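You operate a simulated robot arm through the tools that you are given. There is no shell and no other tool.

You are at the controls of a simulated robot arm. One attempt, no reset.

## Task
Pump 2 doses into the run tube, swap it for the feed tube and pump 4 into that.
Fine: the run tube goes back into the white rack; the feed tube stays in the fill stand. Set down upright: run tube, feed tube.

The check looks at the end state, three seconds after you hand in, the way a careful person would. Anything else that was tipped, shoved, dropped, spilled or broken makes it a failure.

## Robot
A 7-joint arm with a two-finger parallel gripper, fixed in place. Base frame: the origin is at the foot of the arm, x ahead of it, y to its left, z up; the work surface is at about z = 0. Lengths are in mm, angles in degrees, forces in N, time in s.
With the tool pointing down near the work surface it reaches from about 240 to 620 mm from the base axis. Its first joint turns from -66.0 to 66.0 degrees. Payload 2.6 kg.
The tool frame sits at the grasp point between the pads (the TCP): z along the fingers, y along the line on which they close. The tips reach 30 mm beyond it. The gripper opens to 94 mm. The fingers are 28 mm wide and 10 mm thick; the gripper's body (50 by 96 mm) begins 55 mm behind the TCP.
Orientation is that of the tool frame in the base frame, as [roll, pitch, yaw] about the fixed x, y, z axes, in that order (R = Rz(yaw) Ry(pitch) Rx(roll)). With the fingers straight down and closing along the base's y, the tool's x points along the base's -x, its y along +y and its z along -z.

## Interface
- The arm moves only by the tool drive_tool. Its argument "motion" is a list of rows, each a list of 7 numbers: the shift along the tool's x, y, z in m, then the turn, a rotation vector about the tool's x, y, z in degrees, then the closure, from 0 (fully open) to 1 (shut). In form: [[tx, ty, tz, rx, ry, rz, fingers], ...]. A call has 1 to 20 rows; each row is the pose to reach, as a shift and turn from the pose commanded when the call began, along the tool's axes at that moment. A row lasts 0.2 s, in which the tool goes at most 50 mm and 8.6 degrees; a call with a longer step from one row to the next is refused whole, and so is a gripper value outside its range. Where a pose cannot be reached the arm comes as near as it can. A force on the tool above 40 N (or 10 N above the force at the start of the call, whichever is more), or a blocked arm, ends the call early, and 0.2 s more pass. The fingers move at their own pace (about 72 mm/s each) and stop on an object; they squeeze with about 38 N. The grip force told is the motor's: it shows also when the fingers shut on nothing. Time passes only in rows, and 0.2 s behind the last, so rows that repeat a pose let the fingers close. The reply holds the time, the measured pose of the TCP, the force on the tool along the base axes, the opening and the grip force, in the units named above and with some noise, with the torque about the TCP (base axes, N m) and any sound that the robot's microphone picked up.
- Cameras (640 x 400 px; columns grow to the right, rows downward): "scene" is fixed at [52.9, 451.8, 559.4]; the picture's right is [-0.55, -0.83, 0.00], its down [-0.51, 0.34, -0.79] and it looks along [0.66, -0.43, -0.62] (base axes); focal length 214 px, centre (320, 200). "wrist" rides on the gripper at [76, 14, -102] in the tool frame; the picture's right is [-0.18, 0.98, 0.00], its down [-0.75, -0.14, -0.64] and it looks along [-0.63, -0.12, 0.77] (tool axes); focal length 243 px, centre (320, 200). There is no depth. A picture from a camera that has moved, and an enlarged one, comes with that camera's place and axes in the base frame and with its lens.
- get_image(camera): a new picture of that camera. The clock stands still meanwhile.
- inspect(camera, box): a new picture of the part [left, top, right, bottom] of that camera's present view, enlarged. The clock stands still meanwhile.
- close_job(): hands the job in; it is judged then, once.

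Places have to be worked out from the pictures, the camera data and where the tool is seen. Open the gripper and draw the arm clear of the work before you hand the job in, unless the task says otherwise.

The tools are called as name(argument=value, ...) on one line, values as JSON. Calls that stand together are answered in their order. drive_tool: Moves the arm, as the interface text tells. Its arguments: {"type":"object","properties":{"motion":{"type":"array","items":{"type":"array","items":{"type":"number"}}}},"required":["motion"]} The other tools are called the same way: get_image (camera) takes a picture; inspect (camera, box) takes an enlarged picture of a part of a camera's view; close_job () hands the job in.

At the start:

```text
t: 0.0
tool_pos: [214.7, 201.7, 466.0]
tcp_rot: [179.9, -0.1, 180.0]
ft_force: [-0.4, 0.5, -0.6]
wrist_torque: [0.06, 0.0, 0.01]
opening: 94.0
grasp_force: 0.1
```

scene: 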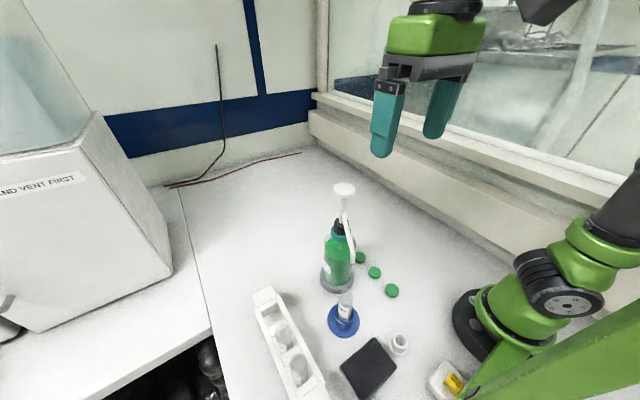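
wrist: 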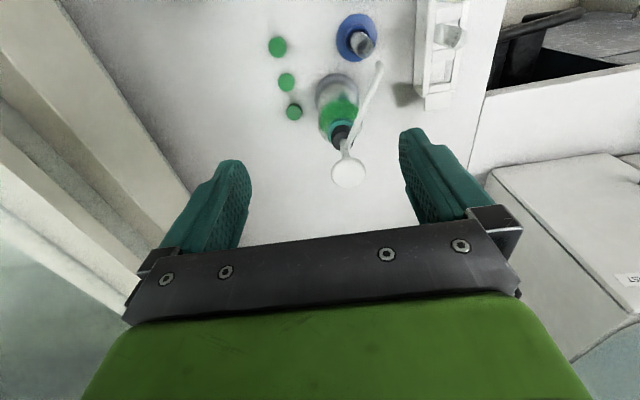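

I'll start by enlarging the work area in the scene camera and the wrist camera to identify the tubes, the pump, the stand and the rack.

inspect(camera="scene", box=[240, 170, 440, 295])

inspect(camera="scene", box=[240, 275, 440, 400])

inspect(camera="wrist", box=[250, 0, 490, 200])

```text
3.20 times, centred on (340, 232) of scene
camera zoom: at [52.9, 451.8, 559.4], right [-0.55, -0.83, 0.0], down [-0.51, 0.34, -0.79], along [0.66, -0.43, -0.62], focal length 686 px, centre (256, 96)
```

zoom: 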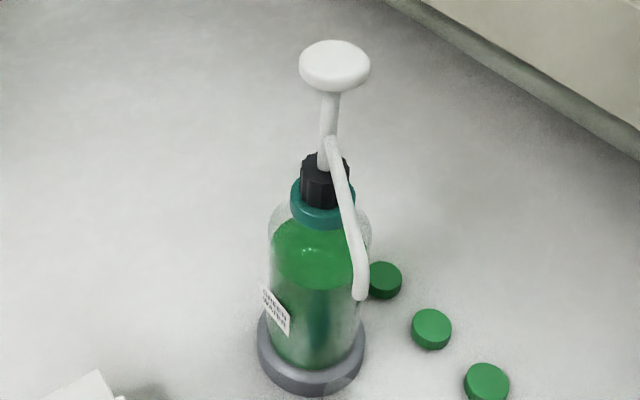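

```text
3.20 times, centred on (340, 338) of scene
camera zoom: at [52.9, 451.8, 559.4], right [-0.55, -0.83, 0.0], down [-0.51, 0.34, -0.79], along [0.66, -0.43, -0.62], focal length 686 px, centre (256, -240)
```

zoom: 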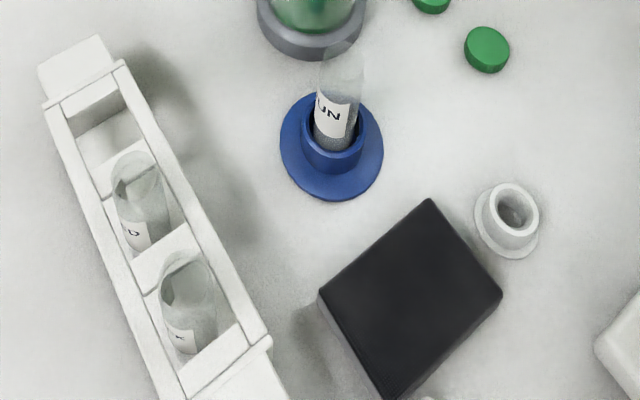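

```text
2.00 times, centred on (370, 100) of wrist
camera zoom: at [140.5, 215.5, 569.3], right [0.18, 0.98, 0.0], down [0.75, -0.14, 0.64], along [0.63, -0.12, -0.77], focal length 485 px, centre (220, 400)
```

zoom: 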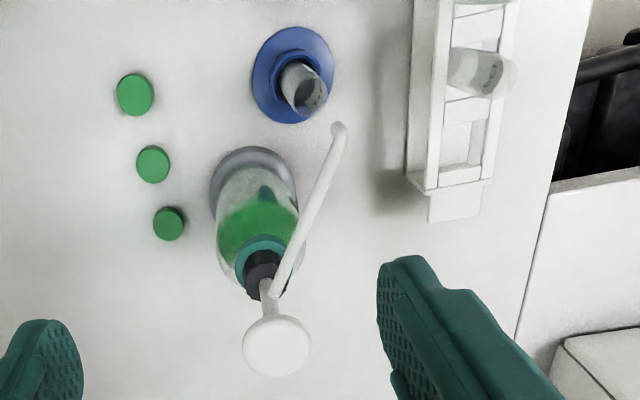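

The run tube stands in the blue fill stand near (213, 275). The pump bottle is at about (310, 220), with its head at z≈317 and the spout tip near (215, 274, 233). The white rack runs along x at y≈420. I'll close the fingers and move above the pump head, staying well clear of it.

drive_tool(motion=[[-0.03, 0.005, 0.0, 0, 0, 0, 0.5], [-0.065, 0.012, 0.0, 0, 0, 0, 1], [-0.095, 0.019, 0.01, 0, 0, 0, 1], [-0.095, 0.019, 0.04, 0, 0, 0, 1], [-0.095, 0.019, 0.066, 0, 0, 0, 1], [-0.095, 0.019, 0.066, 0, 0, 0, 1]])

```text
t: 1.4
tool_pos: [311.0, 220.6, 401.5]
tcp_rot: [179.9, -0.1, 179.9]
ft_force: [0.7, 0.0, 0.3]
wrist_torque: [-0.02, -0.04, 0.0]
opening: 0.1
grasp_force: 33.1
```

Now at (311, 220.6, 401.5) with fingers shut. I'll look from both cameras to check alignment over the pump head.

get_image(camera="wrist")

get_image(camera="scene")

inspect(camera="scene", box=[280, 100, 440, 200])

```text
taken
camera wrist: at [235.4, 234.8, 503.1], right [0.19, 0.98, 0.0], down [0.75, -0.14, 0.64], along [0.63, -0.12, -0.77], focal length 243 px, centre (320, 200)
```

wrist: 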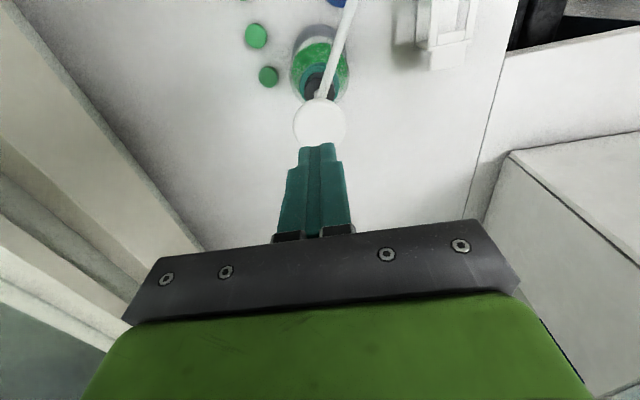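

```text
taken
```

scene: 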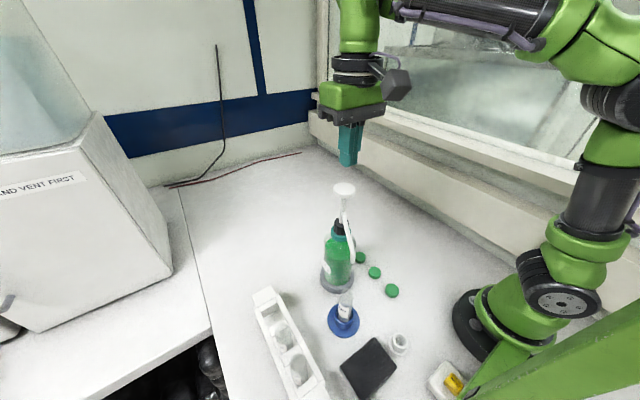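

```text
4.00 times, centred on (360, 150) of scene
camera zoom: at [52.9, 451.8, 559.4], right [-0.55, -0.83, 0.0], down [-0.51, 0.34, -0.79], along [0.66, -0.43, -0.62], focal length 858 px, centre (160, 400)
```

zoom: 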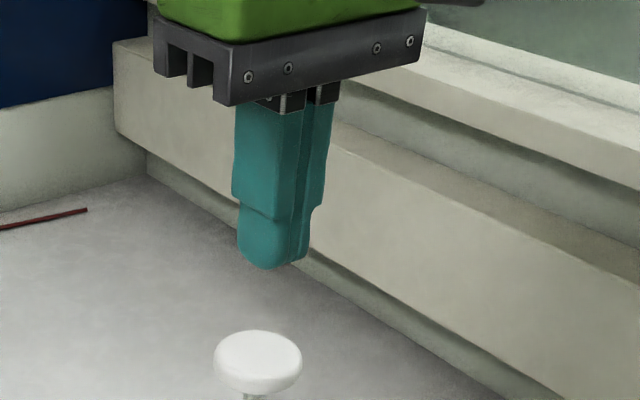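

The head centre works out to about (310, 221) with its top at z≈318, right under the fingertips (tips at 371). I'll go down 47 mm, then creep down to find contact.

drive_tool(motion=[[0.001, 0.001, 0.02, 0, 0, 0, 1], [0.001, 0.001, 0.04, 0, 0, 0, 1], [0.001, 0.001, 0.047, 0, 0, 0, 1], [0.001, 0.001, 0.05, 0, 0, 0, 1], [0.001, 0.001, 0.053, 0, 0, 0, 1], [0.001, 0.001, 0.056, 0, 0, 0, 1], [0.001, 0.001, 0.056, 0, 0, 0, 1]])

```text
t: 3.0
tool_pos: [309.0, 222.6, 343.7]
tcp_rot: [179.9, 0.1, 179.8]
ft_force: [0.4, 0.8, 1.4]
wrist_torque: [-0.02, 0.01, 0.0]
opening: 0.2
grasp_force: 32.9
```

Tips are at about z=314 with hardly any force; I'll look to see whether they touch the head yet.

inspect(camera="scene", box=[280, 130, 440, 230])

inspect(camera="wrist", box=[240, 80, 400, 180])

```text
4.00 times, centred on (360, 180) of scene
camera zoom: at [52.9, 451.8, 559.4], right [-0.55, -0.83, 0.0], down [-0.51, 0.34, -0.79], along [0.66, -0.43, -0.62], focal length 858 px, centre (160, 280)
```

zoom: 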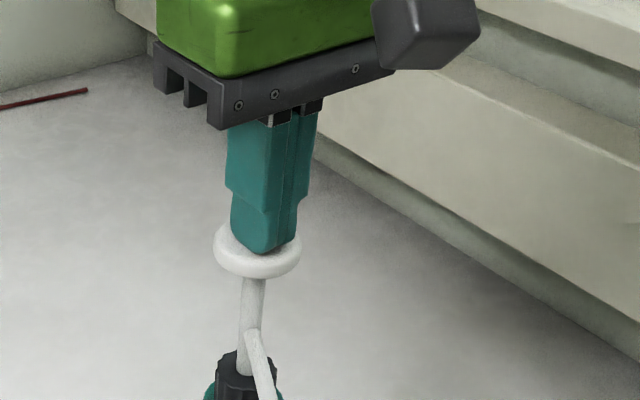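

```text
4.00 times, centred on (320, 130) of wrist
camera zoom: at [234.6, 235.7, 447.7], right [0.18, 0.98, 0.0], down [0.75, -0.14, 0.64], along [0.63, -0.12, -0.77], focal length 970 px, centre (320, 480)
```

zoom: 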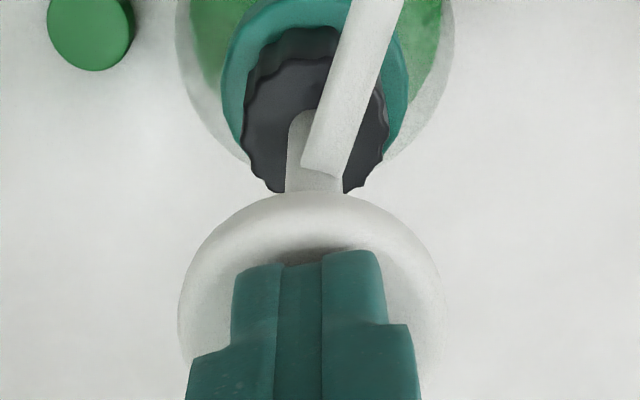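

The tips are centred on the head and at or just above contact. I'll press in small steps and watch force and sound.

drive_tool(motion=[[0, 0, 0.002, 0, 0, 0, 1], [0, 0, 0.004, 0, 0, 0, 1], [0, 0, 0.006, 0, 0, 0, 1], [0, 0, 0.008, 0, 0, 0, 1]])

```text
t: 4.0
tool_pos: [310.1, 222.0, 338.0]
tcp_rot: [179.9, 0.1, -179.9]
ft_force: [1.0, 0.3, 2.2]
wrist_torque: [0.0, -0.03, 0.02]
opening: 0.0
grasp_force: 33.1
```

Force is only about 2 N at tip z≈308; I'll check whether the head has begun to move.

inspect(camera="scene", box=[280, 150, 440, 250])

```text
4.00 times, centred on (360, 200) of scene
camera zoom: at [52.9, 451.8, 559.4], right [-0.55, -0.83, 0.0], down [-0.51, 0.34, -0.79], along [0.66, -0.43, -0.62], focal length 858 px, centre (160, 200)
```

zoom: 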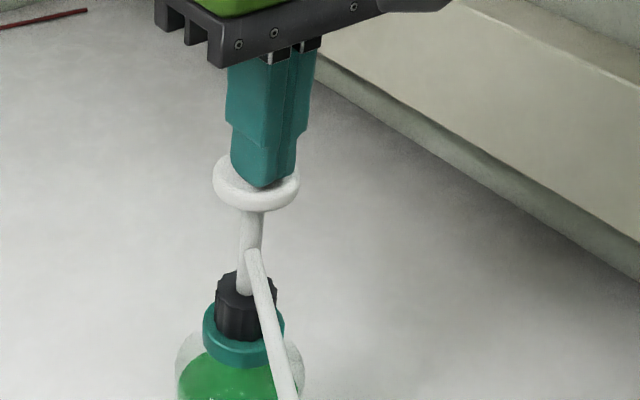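

The head has moved down with the tips, so the spring is very light. I'll keep pressing in small steps towards the bottom stop.

drive_tool(motion=[[0, 0, 0.002, 0, 0, 0, 1], [0, 0, 0.004, 0, 0, 0, 1], [0, 0, 0.006, 0, 0, 0, 1], [0, 0, 0.008, 0, 0, 0, 1], [0, 0, 0.01, 0, 0, 0, 1]])

```text
t: 5.2
tool_pos: [309.3, 222.3, 327.0]
tcp_rot: [-180.0, 0.1, 179.9]
ft_force: [-0.9, -1.2, 3.5]
wrist_torque: [-0.05, 0.03, 0.06]
opening: 0.1
grasp_force: 32.9
```

Force is 3.5 N at tip z≈297 and no sound yet. Continuing down in 2 mm steps.

drive_tool(motion=[[0, 0, 0.002, 0, 0, 0, 1], [0, 0, 0.004, 0, 0, 0, 1], [0, 0, 0.006, 0, 0, 0, 1], [0, 0, 0.008, 0, 0, 0, 1]])

inspect(camera="scene", box=[280, 150, 440, 250])

```text
t: 6.2
tool_pos: [310.3, 222.8, 318.2]
tcp_rot: [179.9, 0.1, 179.9]
ft_force: [-1.0, -3.2, 4.2]
wrist_torque: [-0.04, 0.02, 0.02]
opening: 0.0
grasp_force: 32.6
```

```text
4.00 times, centred on (360, 200) of scene
camera zoom: at [52.9, 451.7, 559.4], right [-0.55, -0.83, 0.0], down [-0.51, 0.34, -0.79], along [0.66, -0.43, -0.62], focal length 858 px, centre (160, 200)
```

zoom: 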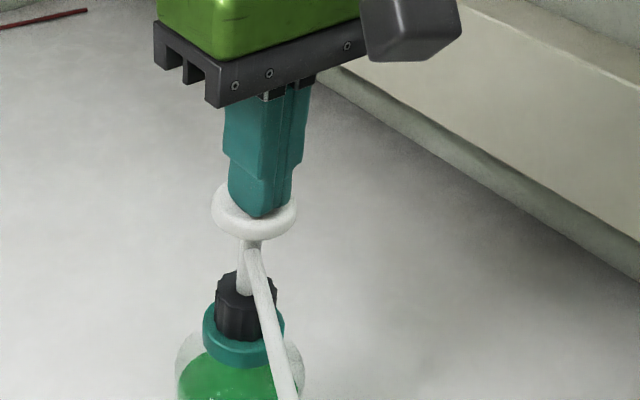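

The head is now close to the spout root, with 4 N force. I'll continue the same stroke to the bottom.

drive_tool(motion=[[0, 0, 0.002, 0, 0, 0, 1], [0, 0, 0.004, 0, 0, 0, 1], [0, 0, 0.006, 0, 0, 0, 1]])

```text
t: 7.2
tool_pos: [309.9, 222.4, 315.9]
tcp_rot: [179.5, 0.4, 179.8]
ft_force: [-3.9, -4.2, 13.4]
wrist_torque: [-0.12, 0.31, 0.03]
opening: 0.0
grasp_force: 32.7
stopped in row 3: the force on the tool passed its limit at 41 N (the readings are from after the stop); the commanded pose is now the measured one
```

The stroke bottomed out at TCP z≈316 (over 40 N). I'll look at the run tube to see whether a dose has arrived.

inspect(camera="scene", box=[290, 230, 410, 345])

inspect(camera="scene", box=[310, 280, 380, 340])

```text
3.48 times, centred on (350, 288) of scene
camera zoom: at [52.9, 451.7, 559.4], right [-0.55, -0.83, 0.0], down [-0.51, 0.34, -0.79], along [0.66, -0.43, -0.62], focal length 746 px, centre (216, -104)
```

zoom: 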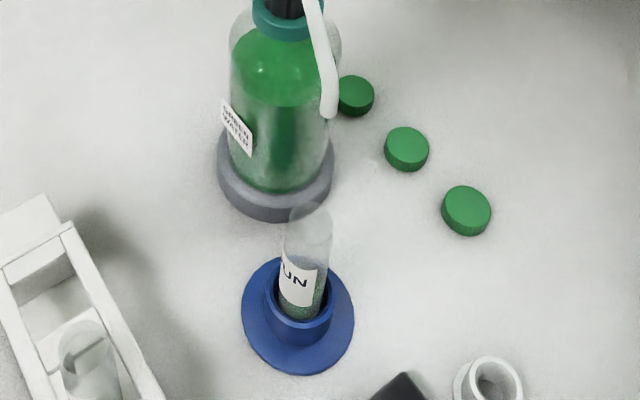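

```text
6.67 times, centred on (345, 310) of scene
camera zoom: at [52.9, 451.7, 559.4], right [-0.55, -0.83, 0.0], down [-0.51, 0.34, -0.79], along [0.66, -0.43, -0.62], focal length 1430 px, centre (153, -533)
```

zoom: 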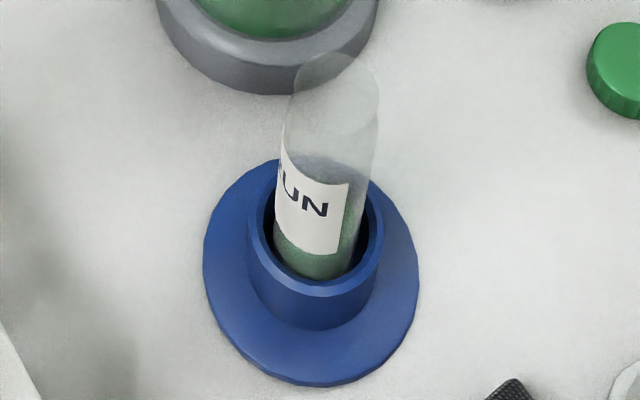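

Green liquid now shows in the bottom of the run tube, so one dose is in. I'll raise the tool to let the head come fully back up, then check.

drive_tool(motion=[[0, 0, -0.01, 0, 0, 0, 1], [0, 0, -0.02, 0, 0, 0, 1], [0, 0, -0.03, 0, 0, 0, 1], [0, 0, -0.042, 0, 0, 0, 1], [0, 0, -0.042, 0, 0, 0, 1], [0, 0, -0.042, 0, 0, 0, 1]])

inspect(camera="scene", box=[280, 130, 440, 230])

inspect(camera="scene", box=[310, 280, 380, 340])

```text
t: 8.6
tool_pos: [309.5, 222.1, 357.2]
tcp_rot: [179.7, 0.1, 179.9]
ft_force: [0.0, 0.5, 0.2]
wrist_torque: [0.01, 0.02, 0.0]
opening: 0.0
grasp_force: 33.4
```

```text
4.00 times, centred on (360, 180) of scene
camera zoom: at [52.9, 451.8, 559.4], right [-0.55, -0.83, 0.0], down [-0.51, 0.34, -0.79], along [0.66, -0.43, -0.62], focal length 858 px, centre (160, 280)
```

zoom: 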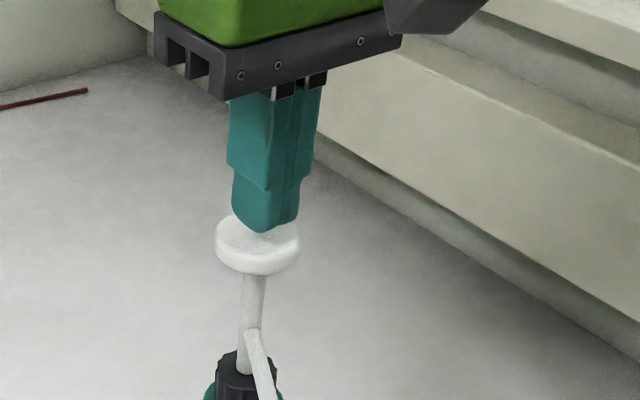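

```text
6.67 times, centred on (345, 310) of scene
camera zoom: at [52.9, 451.8, 559.4], right [-0.55, -0.83, 0.0], down [-0.51, 0.34, -0.79], along [0.66, -0.43, -0.62], focal length 1430 px, centre (153, -533)
```

zoom: 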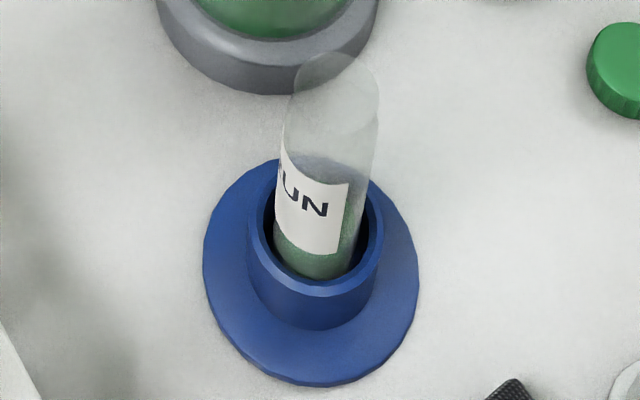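

The head is back up and the dose is visible. Now I'll press the second full stroke to the bottom, slowing near the end.

drive_tool(motion=[[0, 0, 0.008, 0, 0, 0, 1], [0, 0, 0.014, 0, 0, 0, 1], [0, 0, 0.02, 0, 0, 0, 1], [0, 0, 0.026, 0, 0, 0, 1], [0, 0, 0.031, 0, 0, 0, 1], [0, 0, 0.035, 0, 0, 0, 1], [0, 0, 0.038, 0, 0, 0, 1], [0, 0, 0.04, 0, 0, 0, 1], [0, 0, 0.042, 0, 0, 0, 1], [0, 0, 0.044, 0, 0, 0, 1], [0, 0, 0.046, 0, 0, 0, 1]])

inspect(camera="scene", box=[310, 280, 380, 340])

```text
t: 11.0
tool_pos: [310.2, 223.0, 316.1]
tcp_rot: [179.3, 0.8, 179.8]
ft_force: [-5.0, -5.3, 16.4]
wrist_torque: [-0.12, 0.34, 0.07]
opening: 0.3
grasp_force: 33.1
stopped in row 11: the force on the tool passed its limit at 42 N (the readings are from after the stop); the commanded pose is now the measured one
```

```text
6.67 times, centred on (345, 310) of scene
camera zoom: at [52.9, 451.7, 559.4], right [-0.55, -0.83, 0.0], down [-0.51, 0.34, -0.79], along [0.66, -0.43, -0.62], focal length 1430 px, centre (153, -533)
```

zoom: 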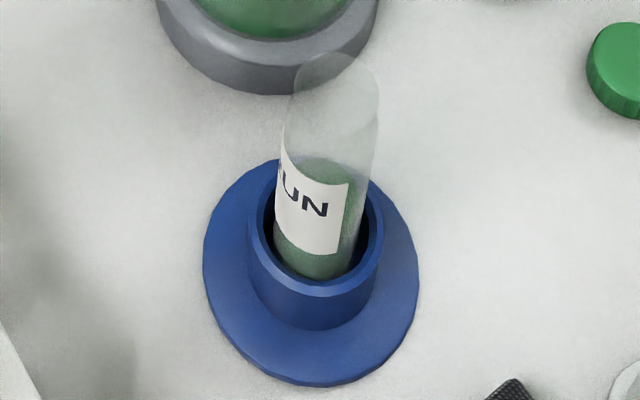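

The liquid level rose: the second dose is in. I'll release the pump, rise clear and look at the rack and stand with the wrist camera.

drive_tool(motion=[[0, 0, -0.01, 0, 0, 0, 1], [0, 0, -0.02, 0, 0, 0, 1], [0, 0, -0.035, 0, 0, 0, 1], [0, 0, -0.06, 0, 0, 0, 1], [0, 0, -0.1, 0, 0, 0, 1], [0.03, 0, -0.13, 0, 0, 0, 0.5], [0.06, 0.03, -0.15, 0, 0, 0, 0], [0.06, 0.06, -0.15, 0, 0, 0, 0], [0.06, 0.09, -0.15, 0, 0, 0, 0], [0.06, 0.09, -0.15, 0, 0, 0, 0]])

get_image(camera="wrist")

get_image(camera="scene")

```text
t: 13.2
tool_pos: [249.6, 310.7, 464.9]
tcp_rot: [179.5, 0.5, 179.7]
ft_force: [0.2, 0.5, -0.5]
wrist_torque: [0.03, 0.0, -0.02]
opening: 94.0
grasp_force: 0.0
```

```text
taken
camera wrist: at [172.3, 323.5, 567.0], right [0.19, 0.98, 0.01], down [0.75, -0.15, 0.65], along [0.64, -0.11, -0.76], focal length 243 px, centre (320, 200)
```

wrist: 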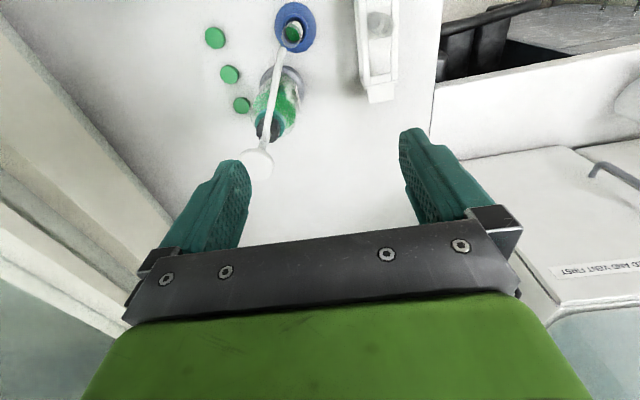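

```text
taken
```

scene: 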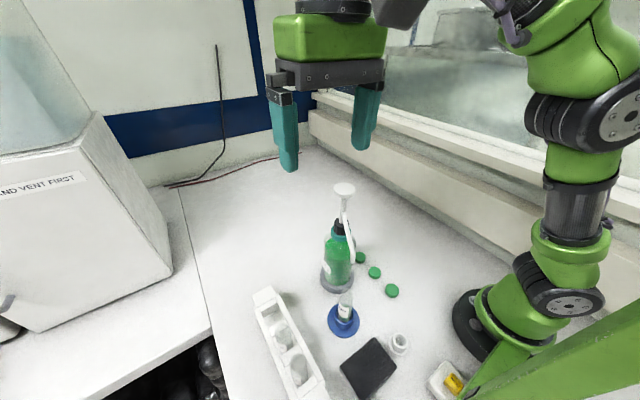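

Let me enlarge the rack and the spout region in both views for more detail.

inspect(camera="scene", box=[245, 280, 335, 350])

inspect(camera="scene", box=[255, 330, 345, 400])

inspect(camera="wrist", box=[230, 0, 430, 120])

```text
5.71 times, centred on (290, 315) of scene
camera zoom: at [52.9, 451.8, 559.4], right [-0.55, -0.83, 0.0], down [-0.51, 0.34, -0.79], along [0.66, -0.43, -0.62], focal length 1226 px, centre (491, -457)
```

zoom: 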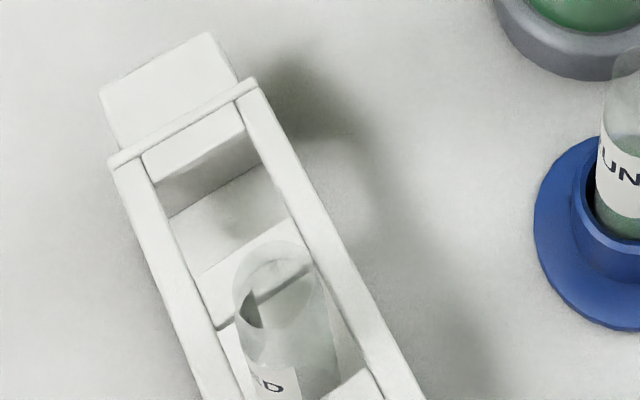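

```text
5.71 times, centred on (300, 365) of scene
camera zoom: at [52.9, 451.8, 559.4], right [-0.55, -0.83, 0.0], down [-0.51, 0.34, -0.79], along [0.66, -0.43, -0.62], focal length 1226 px, centre (434, -743)
```

zoom: 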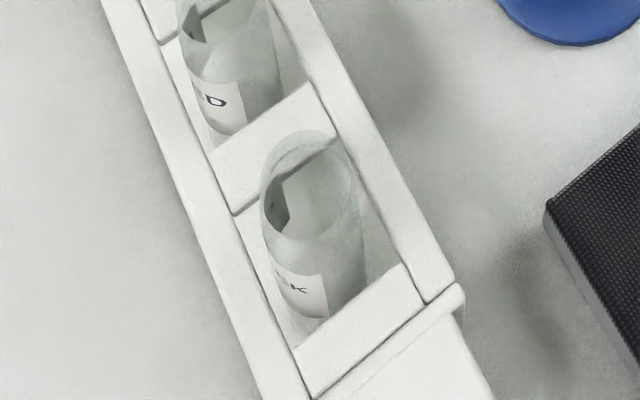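

```text
3.20 times, centred on (330, 60) of wrist
camera zoom: at [172.3, 323.5, 567.0], right [0.19, 0.98, 0.01], down [0.75, -0.15, 0.65], along [0.64, -0.11, -0.76], focal length 776 px, centre (288, 648)
```

zoom: 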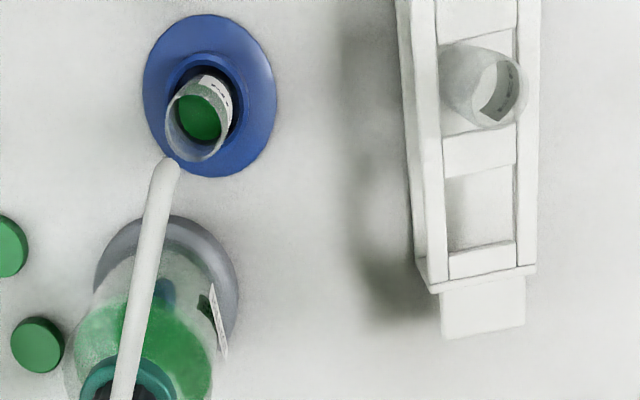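

The rack top frame is at z≈66, spanning y≈389–451. Its empty slot centres near (290, 420). The feed tube ("…D") stands at about (230, 420) with its rim near z≈116, and the other tube is "…K". The spout hangs right over the stand, so I need a tilted grip there. I'll test a yawed and tilted pose in free space, moving first to about (150, 235, 330) with a 30° yaw.

drive_tool(motion=[[0.0125, -0.0095, 0.017, 0, 0, -3.75, 0], [0.025, -0.019, 0.034, 0, 0, -7.5, 0], [0.0375, -0.0285, 0.051, 0, 0, -11.25, 0], [0.05, -0.038, 0.068, 0, 0, -15, 0], [0.0625, -0.0475, 0.085, 0, 0, -18.75, 0], [0.075, -0.057, 0.102, 0, 0, -22.5, 0], [0.0875, -0.0665, 0.119, 0, 0, -26.25, 0], [0.1, -0.076, 0.135, 0, 0, -30, 0], [0.1, -0.076, 0.135, 0, 0, -30, 0]])

```text
t: 15.2
tool_pos: [148.7, 235.6, 327.1]
tcp_rot: [179.7, 0.8, -150.0]
ft_force: [0.5, -0.5, -0.4]
wrist_torque: [0.0, -0.02, 0.03]
opening: 93.6
grasp_force: 0.1
```

Yaw is now −150° as intended, so the tool's x points to azimuth 210°. Next I tilt about tool y by −35° in place, to test reachability.

drive_tool(motion=[[0, 0, 0, 0, -6, 0, 0], [0, 0, 0, 0, -12, 0, 0], [0, 0, 0, 0, -18, 0, 0], [0, 0, 0, 0, -24, 0, 0], [0, 0, 0, 0, -30, 0, 0], [0, 0, 0, 0, -35, 0, 0], [0, 0, 0, 0, -35, 0, 0]])

get_image(camera="scene")

get_image(camera="wrist")

```text
t: 16.8
tool_pos: [150.1, 237.3, 328.1]
tcp_rot: [179.8, 35.9, -150.3]
ft_force: [-0.3, -0.6, -0.3]
wrist_torque: [0.0, 0.01, 0.0]
opening: 93.8
grasp_force: 0.1
```

```text
taken
```

scene: 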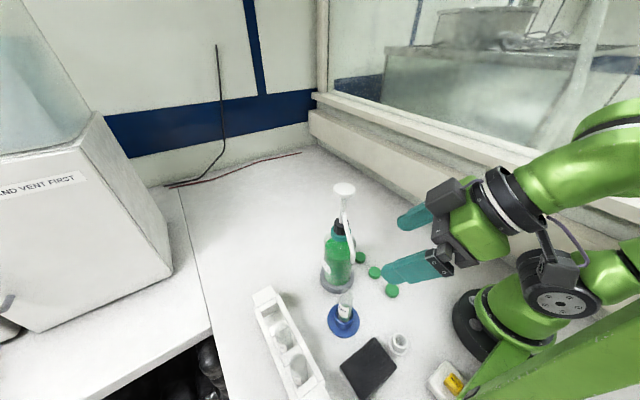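

```text
taken
camera wrist: at [37.9, 187.9, 367.0], right [-0.36, 0.93, 0.11], down [0.27, -0.01, 0.96], along [0.89, 0.38, -0.25], focal length 243 px, centre (320, 200)
```

wrist: 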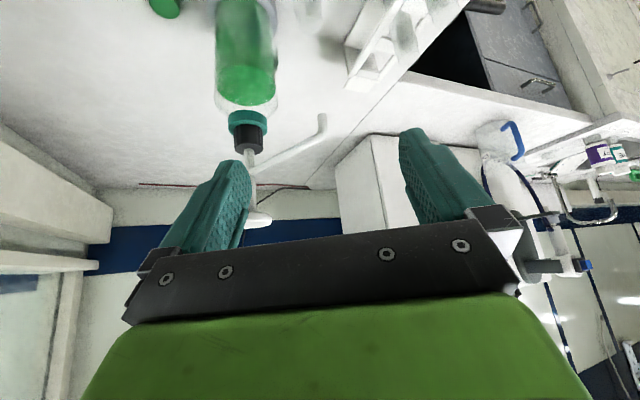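

The tilted pose is reached cleanly (pitch 35.9°, tool axis pointing to (0.51, 0.29, −0.81)). I'll lower straight down to about z=200, still well short of the stand, and view the tube with the wrist camera.

drive_tool(motion=[[0.0116, 0.0003, 0.018, 0, 0, 0, 0], [0.0232, 0.0006, 0.0359, 0, 0, 0, 0], [0.0348, 0.0009, 0.0538, 0, 0, 0, 0], [0.0463, 0.0012, 0.0718, 0, 0, 0, 0], [0.0579, 0.0015, 0.09, 0, 0, 0, 0], [0.0695, 0.0018, 0.1077, 0, 0, 0, 0], [0.0695, 0.0018, 0.1077, 0, 0, 0, 0]])

get_image(camera="wrist")

get_image(camera="scene")

```text
t: 18.4
tool_pos: [154.6, 241.8, 200.4]
tcp_rot: [179.8, 35.8, -150.3]
ft_force: [0.9, 0.2, -0.4]
wrist_torque: [0.03, 0.02, -0.02]
opening: 94.0
grasp_force: 0.0
```

```text
taken
camera wrist: at [43.1, 192.8, 239.3], right [-0.36, 0.93, 0.11], down [0.28, -0.01, 0.96], along [0.89, 0.38, -0.25], focal length 243 px, centre (320, 200)
```

wrist: 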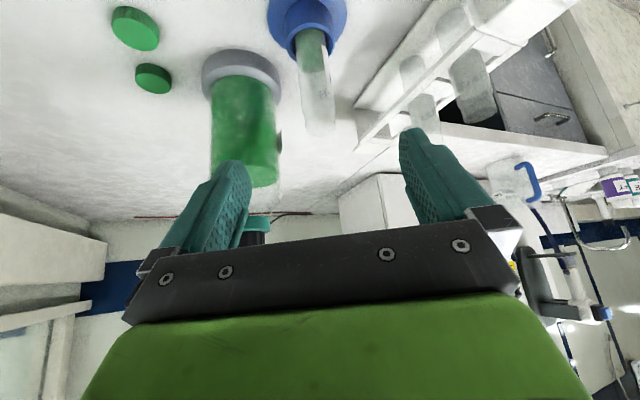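

```text
taken
```

scene: 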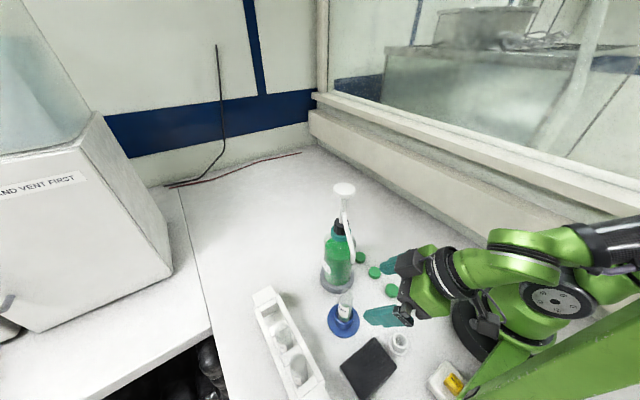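

The arm reaches this well. I'll zoom in on the tube between the fingers to triangulate its axis accurately.

inspect(camera="wrist", box=[240, 0, 400, 150])

inspect(camera="scene", box=[310, 280, 380, 340])

inspect(camera="wrist", box=[340, 0, 520, 150])

```text
2.67 times, centred on (320, 75) of wrist
camera zoom: at [43.1, 192.8, 239.3], right [-0.36, 0.93, 0.11], down [0.28, -0.01, 0.96], along [0.89, 0.38, -0.25], focal length 647 px, centre (320, 533)
```

zoom: 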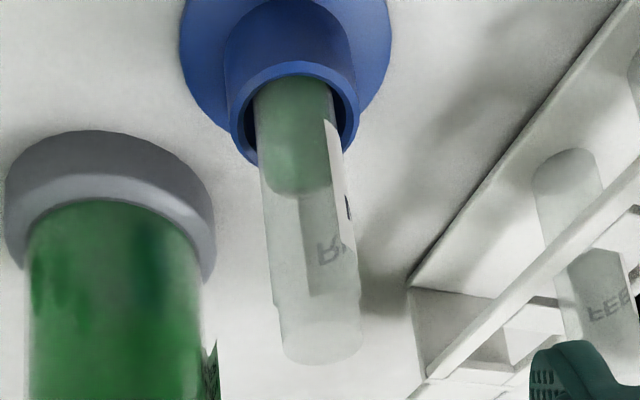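

```text
6.67 times, centred on (345, 310) of scene
camera zoom: at [52.9, 451.8, 559.4], right [-0.55, -0.83, 0.0], down [-0.51, 0.34, -0.79], along [0.66, -0.43, -0.62], focal length 1430 px, centre (153, -533)
```

zoom: 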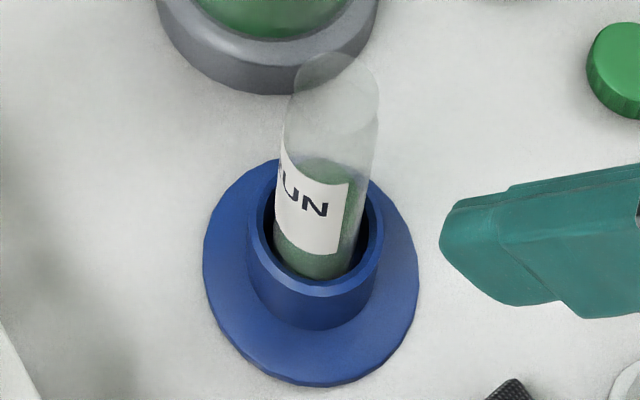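

```text
2.67 times, centred on (430, 75) of wrist
camera zoom: at [43.1, 192.8, 239.3], right [-0.36, 0.93, 0.11], down [0.28, -0.01, 0.96], along [0.89, 0.38, -0.25], focal length 647 px, centre (27, 533)
```

zoom: 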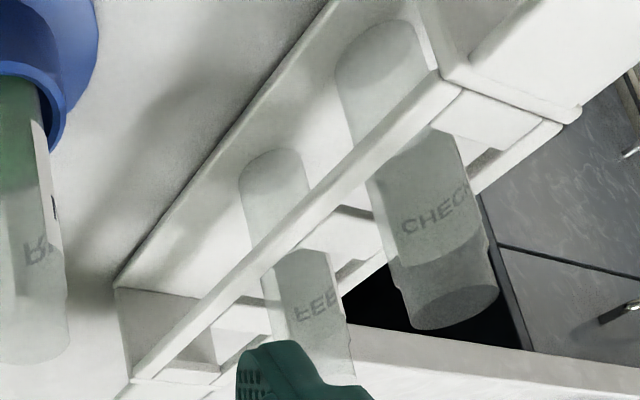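

The labels read "FEE…" on the middle rack tube and "CHECK" on the third, so the feed tube is confirmed. The run tube rim is at about (217, 273, 122), which is tool coordinates (−11, −3, 104). I'll close the fingers partway to about 60 mm to stay clear of the bottle, advance 60 mm along the tool axis and look again.

drive_tool(motion=[[0, 0, 0.0, 0, 0, 0, 0.36], [0, -0.001, 0.015, 0, 0, 0, 0.36], [-0.0005, -0.0025, 0.03, 0, 0, 0, 0.36], [-0.0005, -0.0025, 0.045, 0, 0, 0, 0.36], [-0.0005, -0.0025, 0.06, 0, 0, 0, 0.36], [-0.0005, -0.0025, 0.06, 0, 0, 0, 0.36]])

get_image(camera="wrist")

inspect(camera="wrist", box=[230, 0, 410, 200])

inspect(camera="scene", box=[300, 230, 440, 345])

```text
t: 19.8
tool_pos: [186.8, 258.1, 151.6]
tcp_rot: [179.8, 35.9, -150.3]
ft_force: [0.5, -0.7, 0.2]
wrist_torque: [-0.01, 0.0, 0.02]
opening: 60.4
grasp_force: 0.1
```

```text
taken
camera wrist: at [74.8, 208.8, 190.9], right [-0.36, 0.93, 0.11], down [0.28, -0.01, 0.96], along [0.89, 0.38, -0.25], focal length 243 px, centre (320, 200)
```

wrist: 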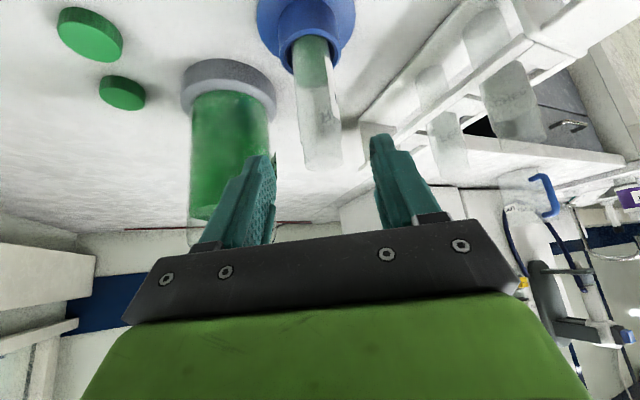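

```text
2.00 times, centred on (320, 100) of wrist
camera zoom: at [74.8, 208.8, 190.9], right [-0.36, 0.93, 0.11], down [0.28, -0.01, 0.96], along [0.89, 0.38, -0.25], focal length 485 px, centre (320, 400)
```

zoom: 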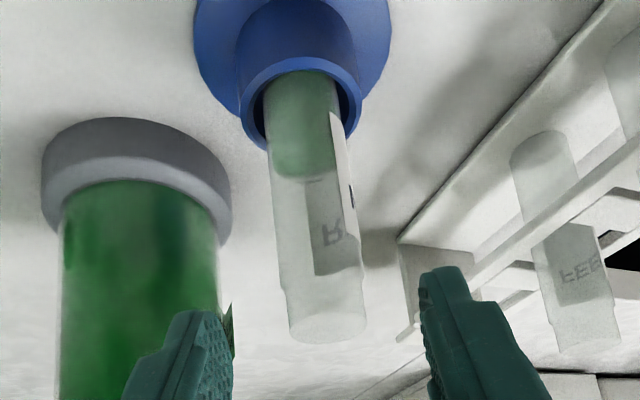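

```text
3.48 times, centred on (370, 288) of scene
camera zoom: at [52.9, 451.8, 559.4], right [-0.55, -0.83, 0.0], down [-0.51, 0.34, -0.79], along [0.66, -0.43, -0.62], focal length 746 px, centre (146, -104)
```

zoom: 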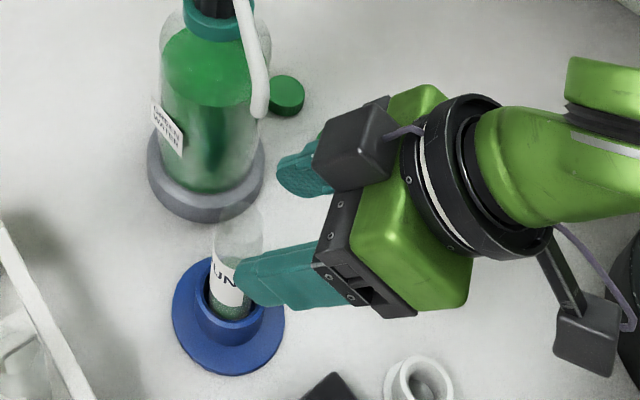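

There is a box-like housing on the upper (−x) side of the gripper that could come near the spout when lifting. I'll enlarge it to measure its extent.

inspect(camera="scene", box=[350, 235, 430, 305])

inspect(camera="scene", box=[310, 170, 430, 300])

```text
5.71 times, centred on (390, 270) of scene
camera zoom: at [52.9, 451.8, 559.4], right [-0.55, -0.83, 0.0], down [-0.51, 0.34, -0.79], along [0.66, -0.43, -0.62], focal length 1226 px, centre (-80, -200)
```

zoom: 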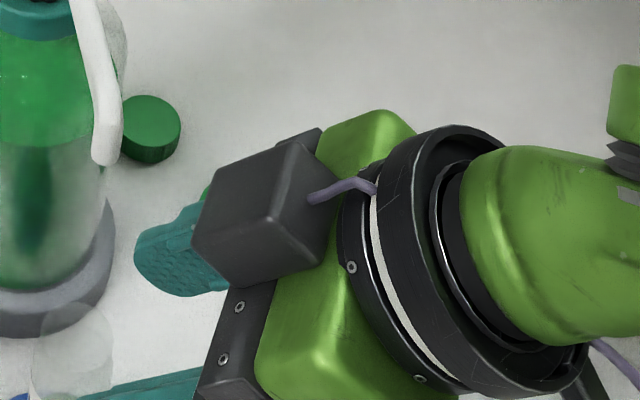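

```text
3.08 times, centred on (370, 235) of scene
camera zoom: at [52.9, 451.8, 559.4], right [-0.55, -0.83, 0.0], down [-0.51, 0.34, -0.79], along [0.66, -0.43, -0.62], focal length 660 px, centre (166, 92)
```

zoom: 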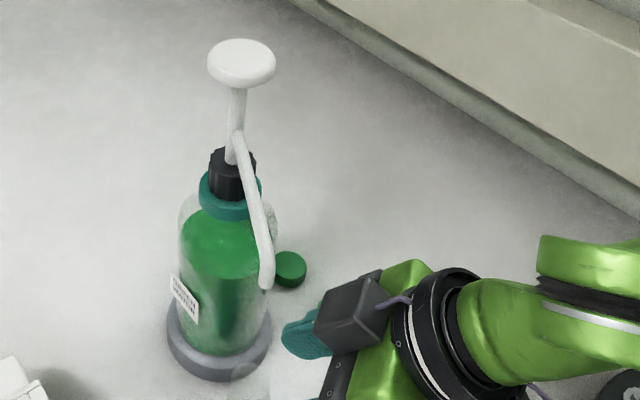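

The housing protrudes to about tool x=−45 at z −96…−63. A steeper tilt of about 50° therefore gives safer clearance from the spout during the lift. I'll back off 15 mm and tilt another 14°, then look again.

drive_tool(motion=[[0, 0, -0.008, 0, -2, 0, 0.36], [0, 0, -0.015, 0, -5, 0, 0.36], [0, 0, -0.015, 0, -8, 0, 0.36], [0, 0, -0.015, 0, -11, 0, 0.36], [0, 0, -0.015, 0, -14, 0, 0.36], [0, 0, -0.015, 0, -14, 0, 0.36]])

inspect(camera="wrist", box=[230, 0, 410, 200])

get_image(camera="scene")

```text
t: 21.2
tool_pos: [186.5, 282.0, 175.9]
tcp_rot: [179.8, 49.8, -150.3]
ft_force: [0.2, 0.4, 0.1]
wrist_torque: [-0.02, -0.02, 0.01]
opening: 60.2
grasp_force: 0.0
out of reach, approached as far as the arm can: row 2, 3, 4, 5, 6
```

```text
2.00 times, centred on (320, 100) of wrist
camera zoom: at [69.9, 230.6, 184.8], right [-0.39, 0.91, 0.14], down [0.07, -0.13, 0.99], along [0.92, 0.39, -0.01], focal length 485 px, centre (320, 400)
```

zoom: 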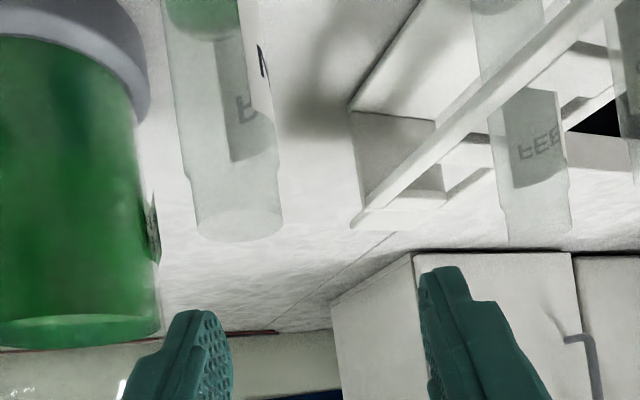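

```text
taken
```

scene: 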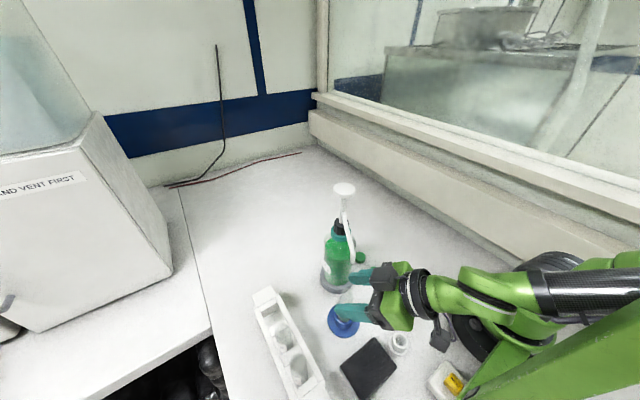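

At 50° tilt this backed-off spot is out of reach (wrist too close to the base), though the orientation was reached. I'll go back to the earlier 36° pose and instead tilt once the TCP is further out at the tube.

drive_tool(motion=[[0.001, 0, 0.003, 0, 3.5, 0, 0.36], [0.002, 0, 0.007, 0, 7, 0, 0.36], [0.003, 0, 0.011, 0, 10.5, 0, 0.36], [0.0036, 0, 0.0146, 0, 14, 0, 0.36], [0.0036, 0, 0.0146, 0, 14, 0, 0.36]])

inspect(camera="wrist", box=[230, 0, 410, 200])

```text
t: 22.4
tool_pos: [194.7, 286.7, 163.4]
tcp_rot: [179.7, 35.8, -150.2]
ft_force: [0.2, 0.2, 0.2]
wrist_torque: [0.02, -0.01, 0.01]
opening: 60.2
grasp_force: 0.0
```

```text
2.00 times, centred on (320, 100) of wrist
camera zoom: at [82.2, 237.5, 203.2], right [-0.36, 0.93, 0.11], down [0.28, -0.01, 0.96], along [0.89, 0.38, -0.25], focal length 485 px, centre (320, 400)
```

zoom: 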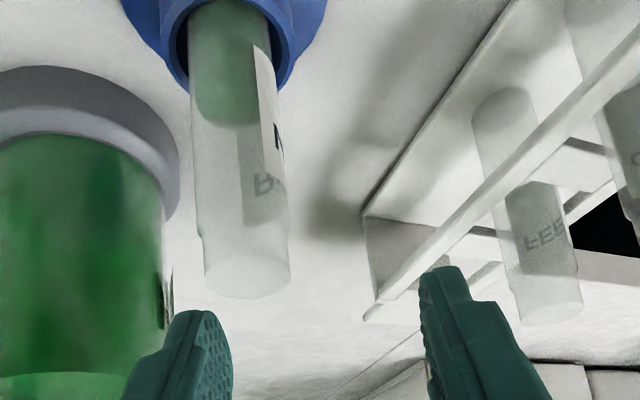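

Back at 36° tilt, at (194.7, 286.7, 163.4). The wrist views consistently put the run tube rim at (216.3, 274.5, 122.6). I'll back off slightly, shift sideways into line, then advance part of the way and check.

drive_tool(motion=[[0, 0, -0.012, 0, 0, 0, 0.36], [0.006, -0.011, -0.012, 0, 0, 0, 0.36], [0.013, -0.0213, -0.01, 0, 0, 0, 0.36], [0.02, -0.0213, -0.005, 0, 0, 0, 0.36], [0.02, -0.0213, 0.008, 0, 0, 0, 0.36], [0.02, -0.0213, 0.02, 0, 0, 0, 0.36], [0.02, -0.0213, 0.02, 0, 0, 0, 0.36]])

inspect(camera="wrist", box=[230, 0, 410, 200])

inspect(camera="scene", box=[310, 200, 430, 330])

```text
t: 24.0
tool_pos: [200.6, 266.3, 135.9]
tcp_rot: [179.8, 35.8, -150.3]
ft_force: [0.9, -0.3, -0.4]
wrist_torque: [0.02, -0.01, -0.04]
opening: 60.2
grasp_force: 0.1
```

```text
2.00 times, centred on (320, 100) of wrist
camera zoom: at [88.7, 217.2, 174.9], right [-0.36, 0.93, 0.11], down [0.28, -0.01, 0.96], along [0.89, 0.38, -0.25], focal length 485 px, centre (320, 400)
```

zoom: 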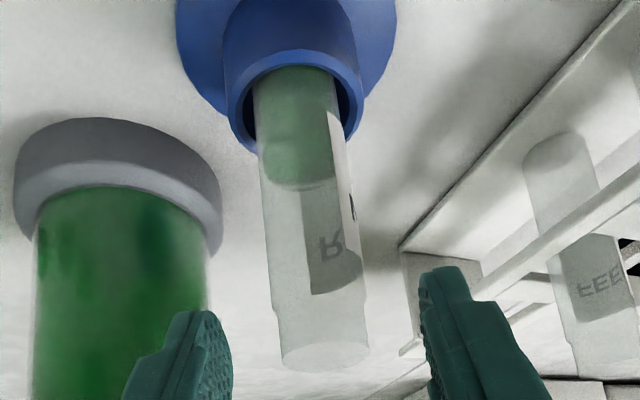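

```text
3.08 times, centred on (370, 265) of scene
camera zoom: at [52.9, 451.8, 559.4], right [-0.55, -0.83, 0.0], down [-0.51, 0.34, -0.79], along [0.66, -0.43, -0.62], focal length 660 px, centre (166, 0)
```

zoom: 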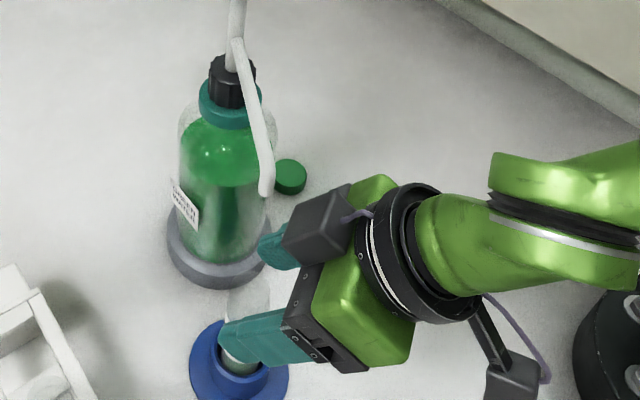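

The tube is centred between the fingers (lateral error below 1 mm). I'll advance 30 mm so the TCP sits on the tube axis 11 mm below the rim, then start tilting in place by 5°.

drive_tool(motion=[[0, 0, 0.008, 0, 0, 0, 0.36], [0, 0, 0.016, 0, 0, 0, 0.36], [-0.0005, 0, 0.024, 0, 0, 0, 0.36], [-0.0005, 0, 0.03, 0, 0, 0, 0.36], [-0.0005, 0, 0.03, 0, -1.5, 0, 0.36], [-0.0005, 0, 0.03, 0, -3, 0, 0.36], [-0.0005, 0, 0.03, 0, -5, 0, 0.36], [-0.0005, 0, 0.03, 0, -5, 0, 0.36]])

inspect(camera="wrist", box=[230, 0, 410, 200])

inspect(camera="scene", box=[310, 200, 430, 330])

```text
t: 25.8
tool_pos: [215.9, 275.4, 111.4]
tcp_rot: [179.8, 40.8, -150.3]
ft_force: [0.0, -0.1, -1.0]
wrist_torque: [-0.02, 0.03, 0.0]
opening: 60.2
grasp_force: 0.1
```

```text
2.00 times, centred on (320, 100) of wrist
camera zoom: at [101.8, 224.2, 140.2], right [-0.37, 0.92, 0.12], down [0.2, -0.05, 0.98], along [0.91, 0.38, -0.17], focal length 485 px, centre (320, 400)
```

zoom: 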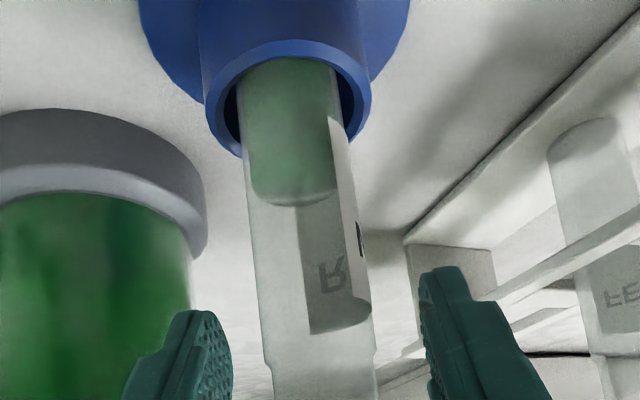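

```text
3.08 times, centred on (370, 265) of scene
camera zoom: at [52.9, 451.8, 559.4], right [-0.55, -0.83, 0.0], down [-0.51, 0.34, -0.79], along [0.66, -0.43, -0.62], focal length 660 px, centre (166, 0)
```

zoom: 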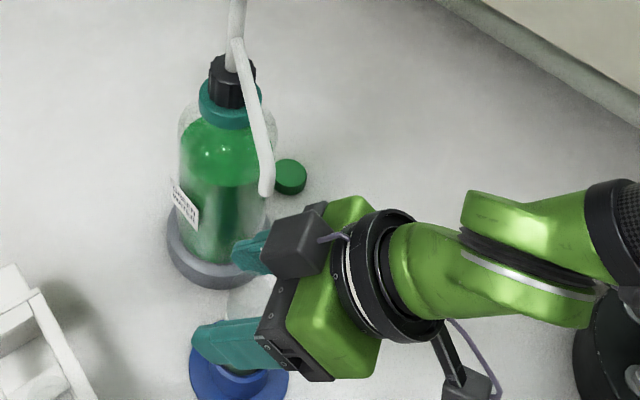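

At 40.8° everything is still within reach. I'll tilt 5° more in place and check the reach flag.

drive_tool(motion=[[0, 0, 0, 0, -1, 0, 0.36], [0, 0, 0, 0, -2, 0, 0.36], [0, 0, 0, 0, -3, 0, 0.36], [0, 0, 0, 0, -4, 0, 0.36], [0, 0, 0, 0, -5, 0, 0.36], [0, 0, 0, 0, -5, 0, 0.36]])

get_image(camera="wrist")

inspect(camera="scene", box=[310, 220, 430, 350])

```text
t: 27.2
tool_pos: [219.3, 277.0, 113.9]
tcp_rot: [179.3, 45.7, -151.0]
ft_force: [0.3, 0.0, 0.0]
wrist_torque: [0.01, 0.01, 0.0]
opening: 60.2
grasp_force: 0.1
out of reach, approached as far as the arm can: row 5, 6
```

```text
taken
camera wrist: at [102.8, 227.3, 131.0], right [-0.37, 0.92, 0.14], down [0.13, -0.1, 0.99], along [0.92, 0.38, -0.08], focal length 243 px, centre (320, 200)
```

wrist: 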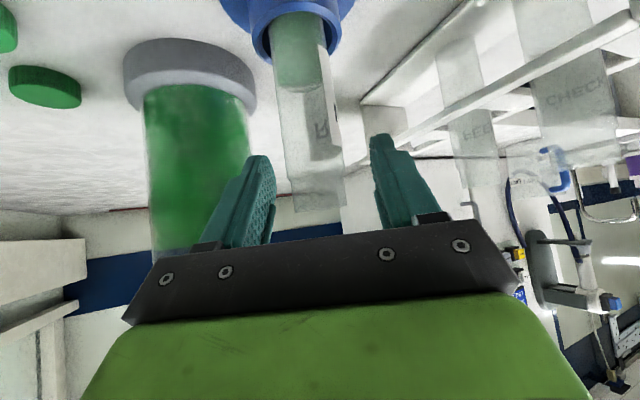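

```text
3.08 times, centred on (370, 285) of scene
camera zoom: at [53.0, 451.4, 559.7], right [-0.55, -0.83, 0.0], down [-0.51, 0.34, -0.79], along [0.66, -0.43, -0.62], focal length 660 px, centre (166, -62)
```

zoom: 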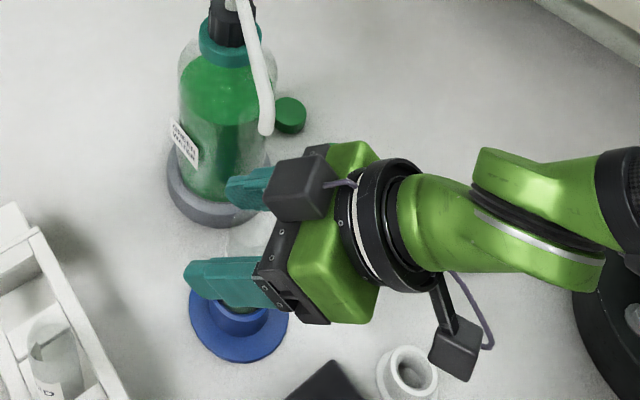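

At about 45° the reach limit begins, so I'll use roughly 41°. I'll go back to that tilt at the tube, then make a dry run of the lift with open fingers to see that the path is reachable.

drive_tool(motion=[[0.001, 0, 0, 0, 1.5, 0, 0.36], [0.002, 0, -0.0005, 0, 3, 0, 0.36], [0.0043, -0.0006, -0.001, 0, 5, 0.5, 0.36], [0.0043, -0.0006, -0.001, 0, 5, 0.5, 0.36]])

```text
t: 28.2
tool_pos: [214.8, 276.4, 111.1]
tcp_rot: [179.4, 40.8, -151.0]
ft_force: [0.3, -0.1, 0.2]
wrist_torque: [0.0, -0.01, 0.02]
opening: 60.4
grasp_force: 0.1
```

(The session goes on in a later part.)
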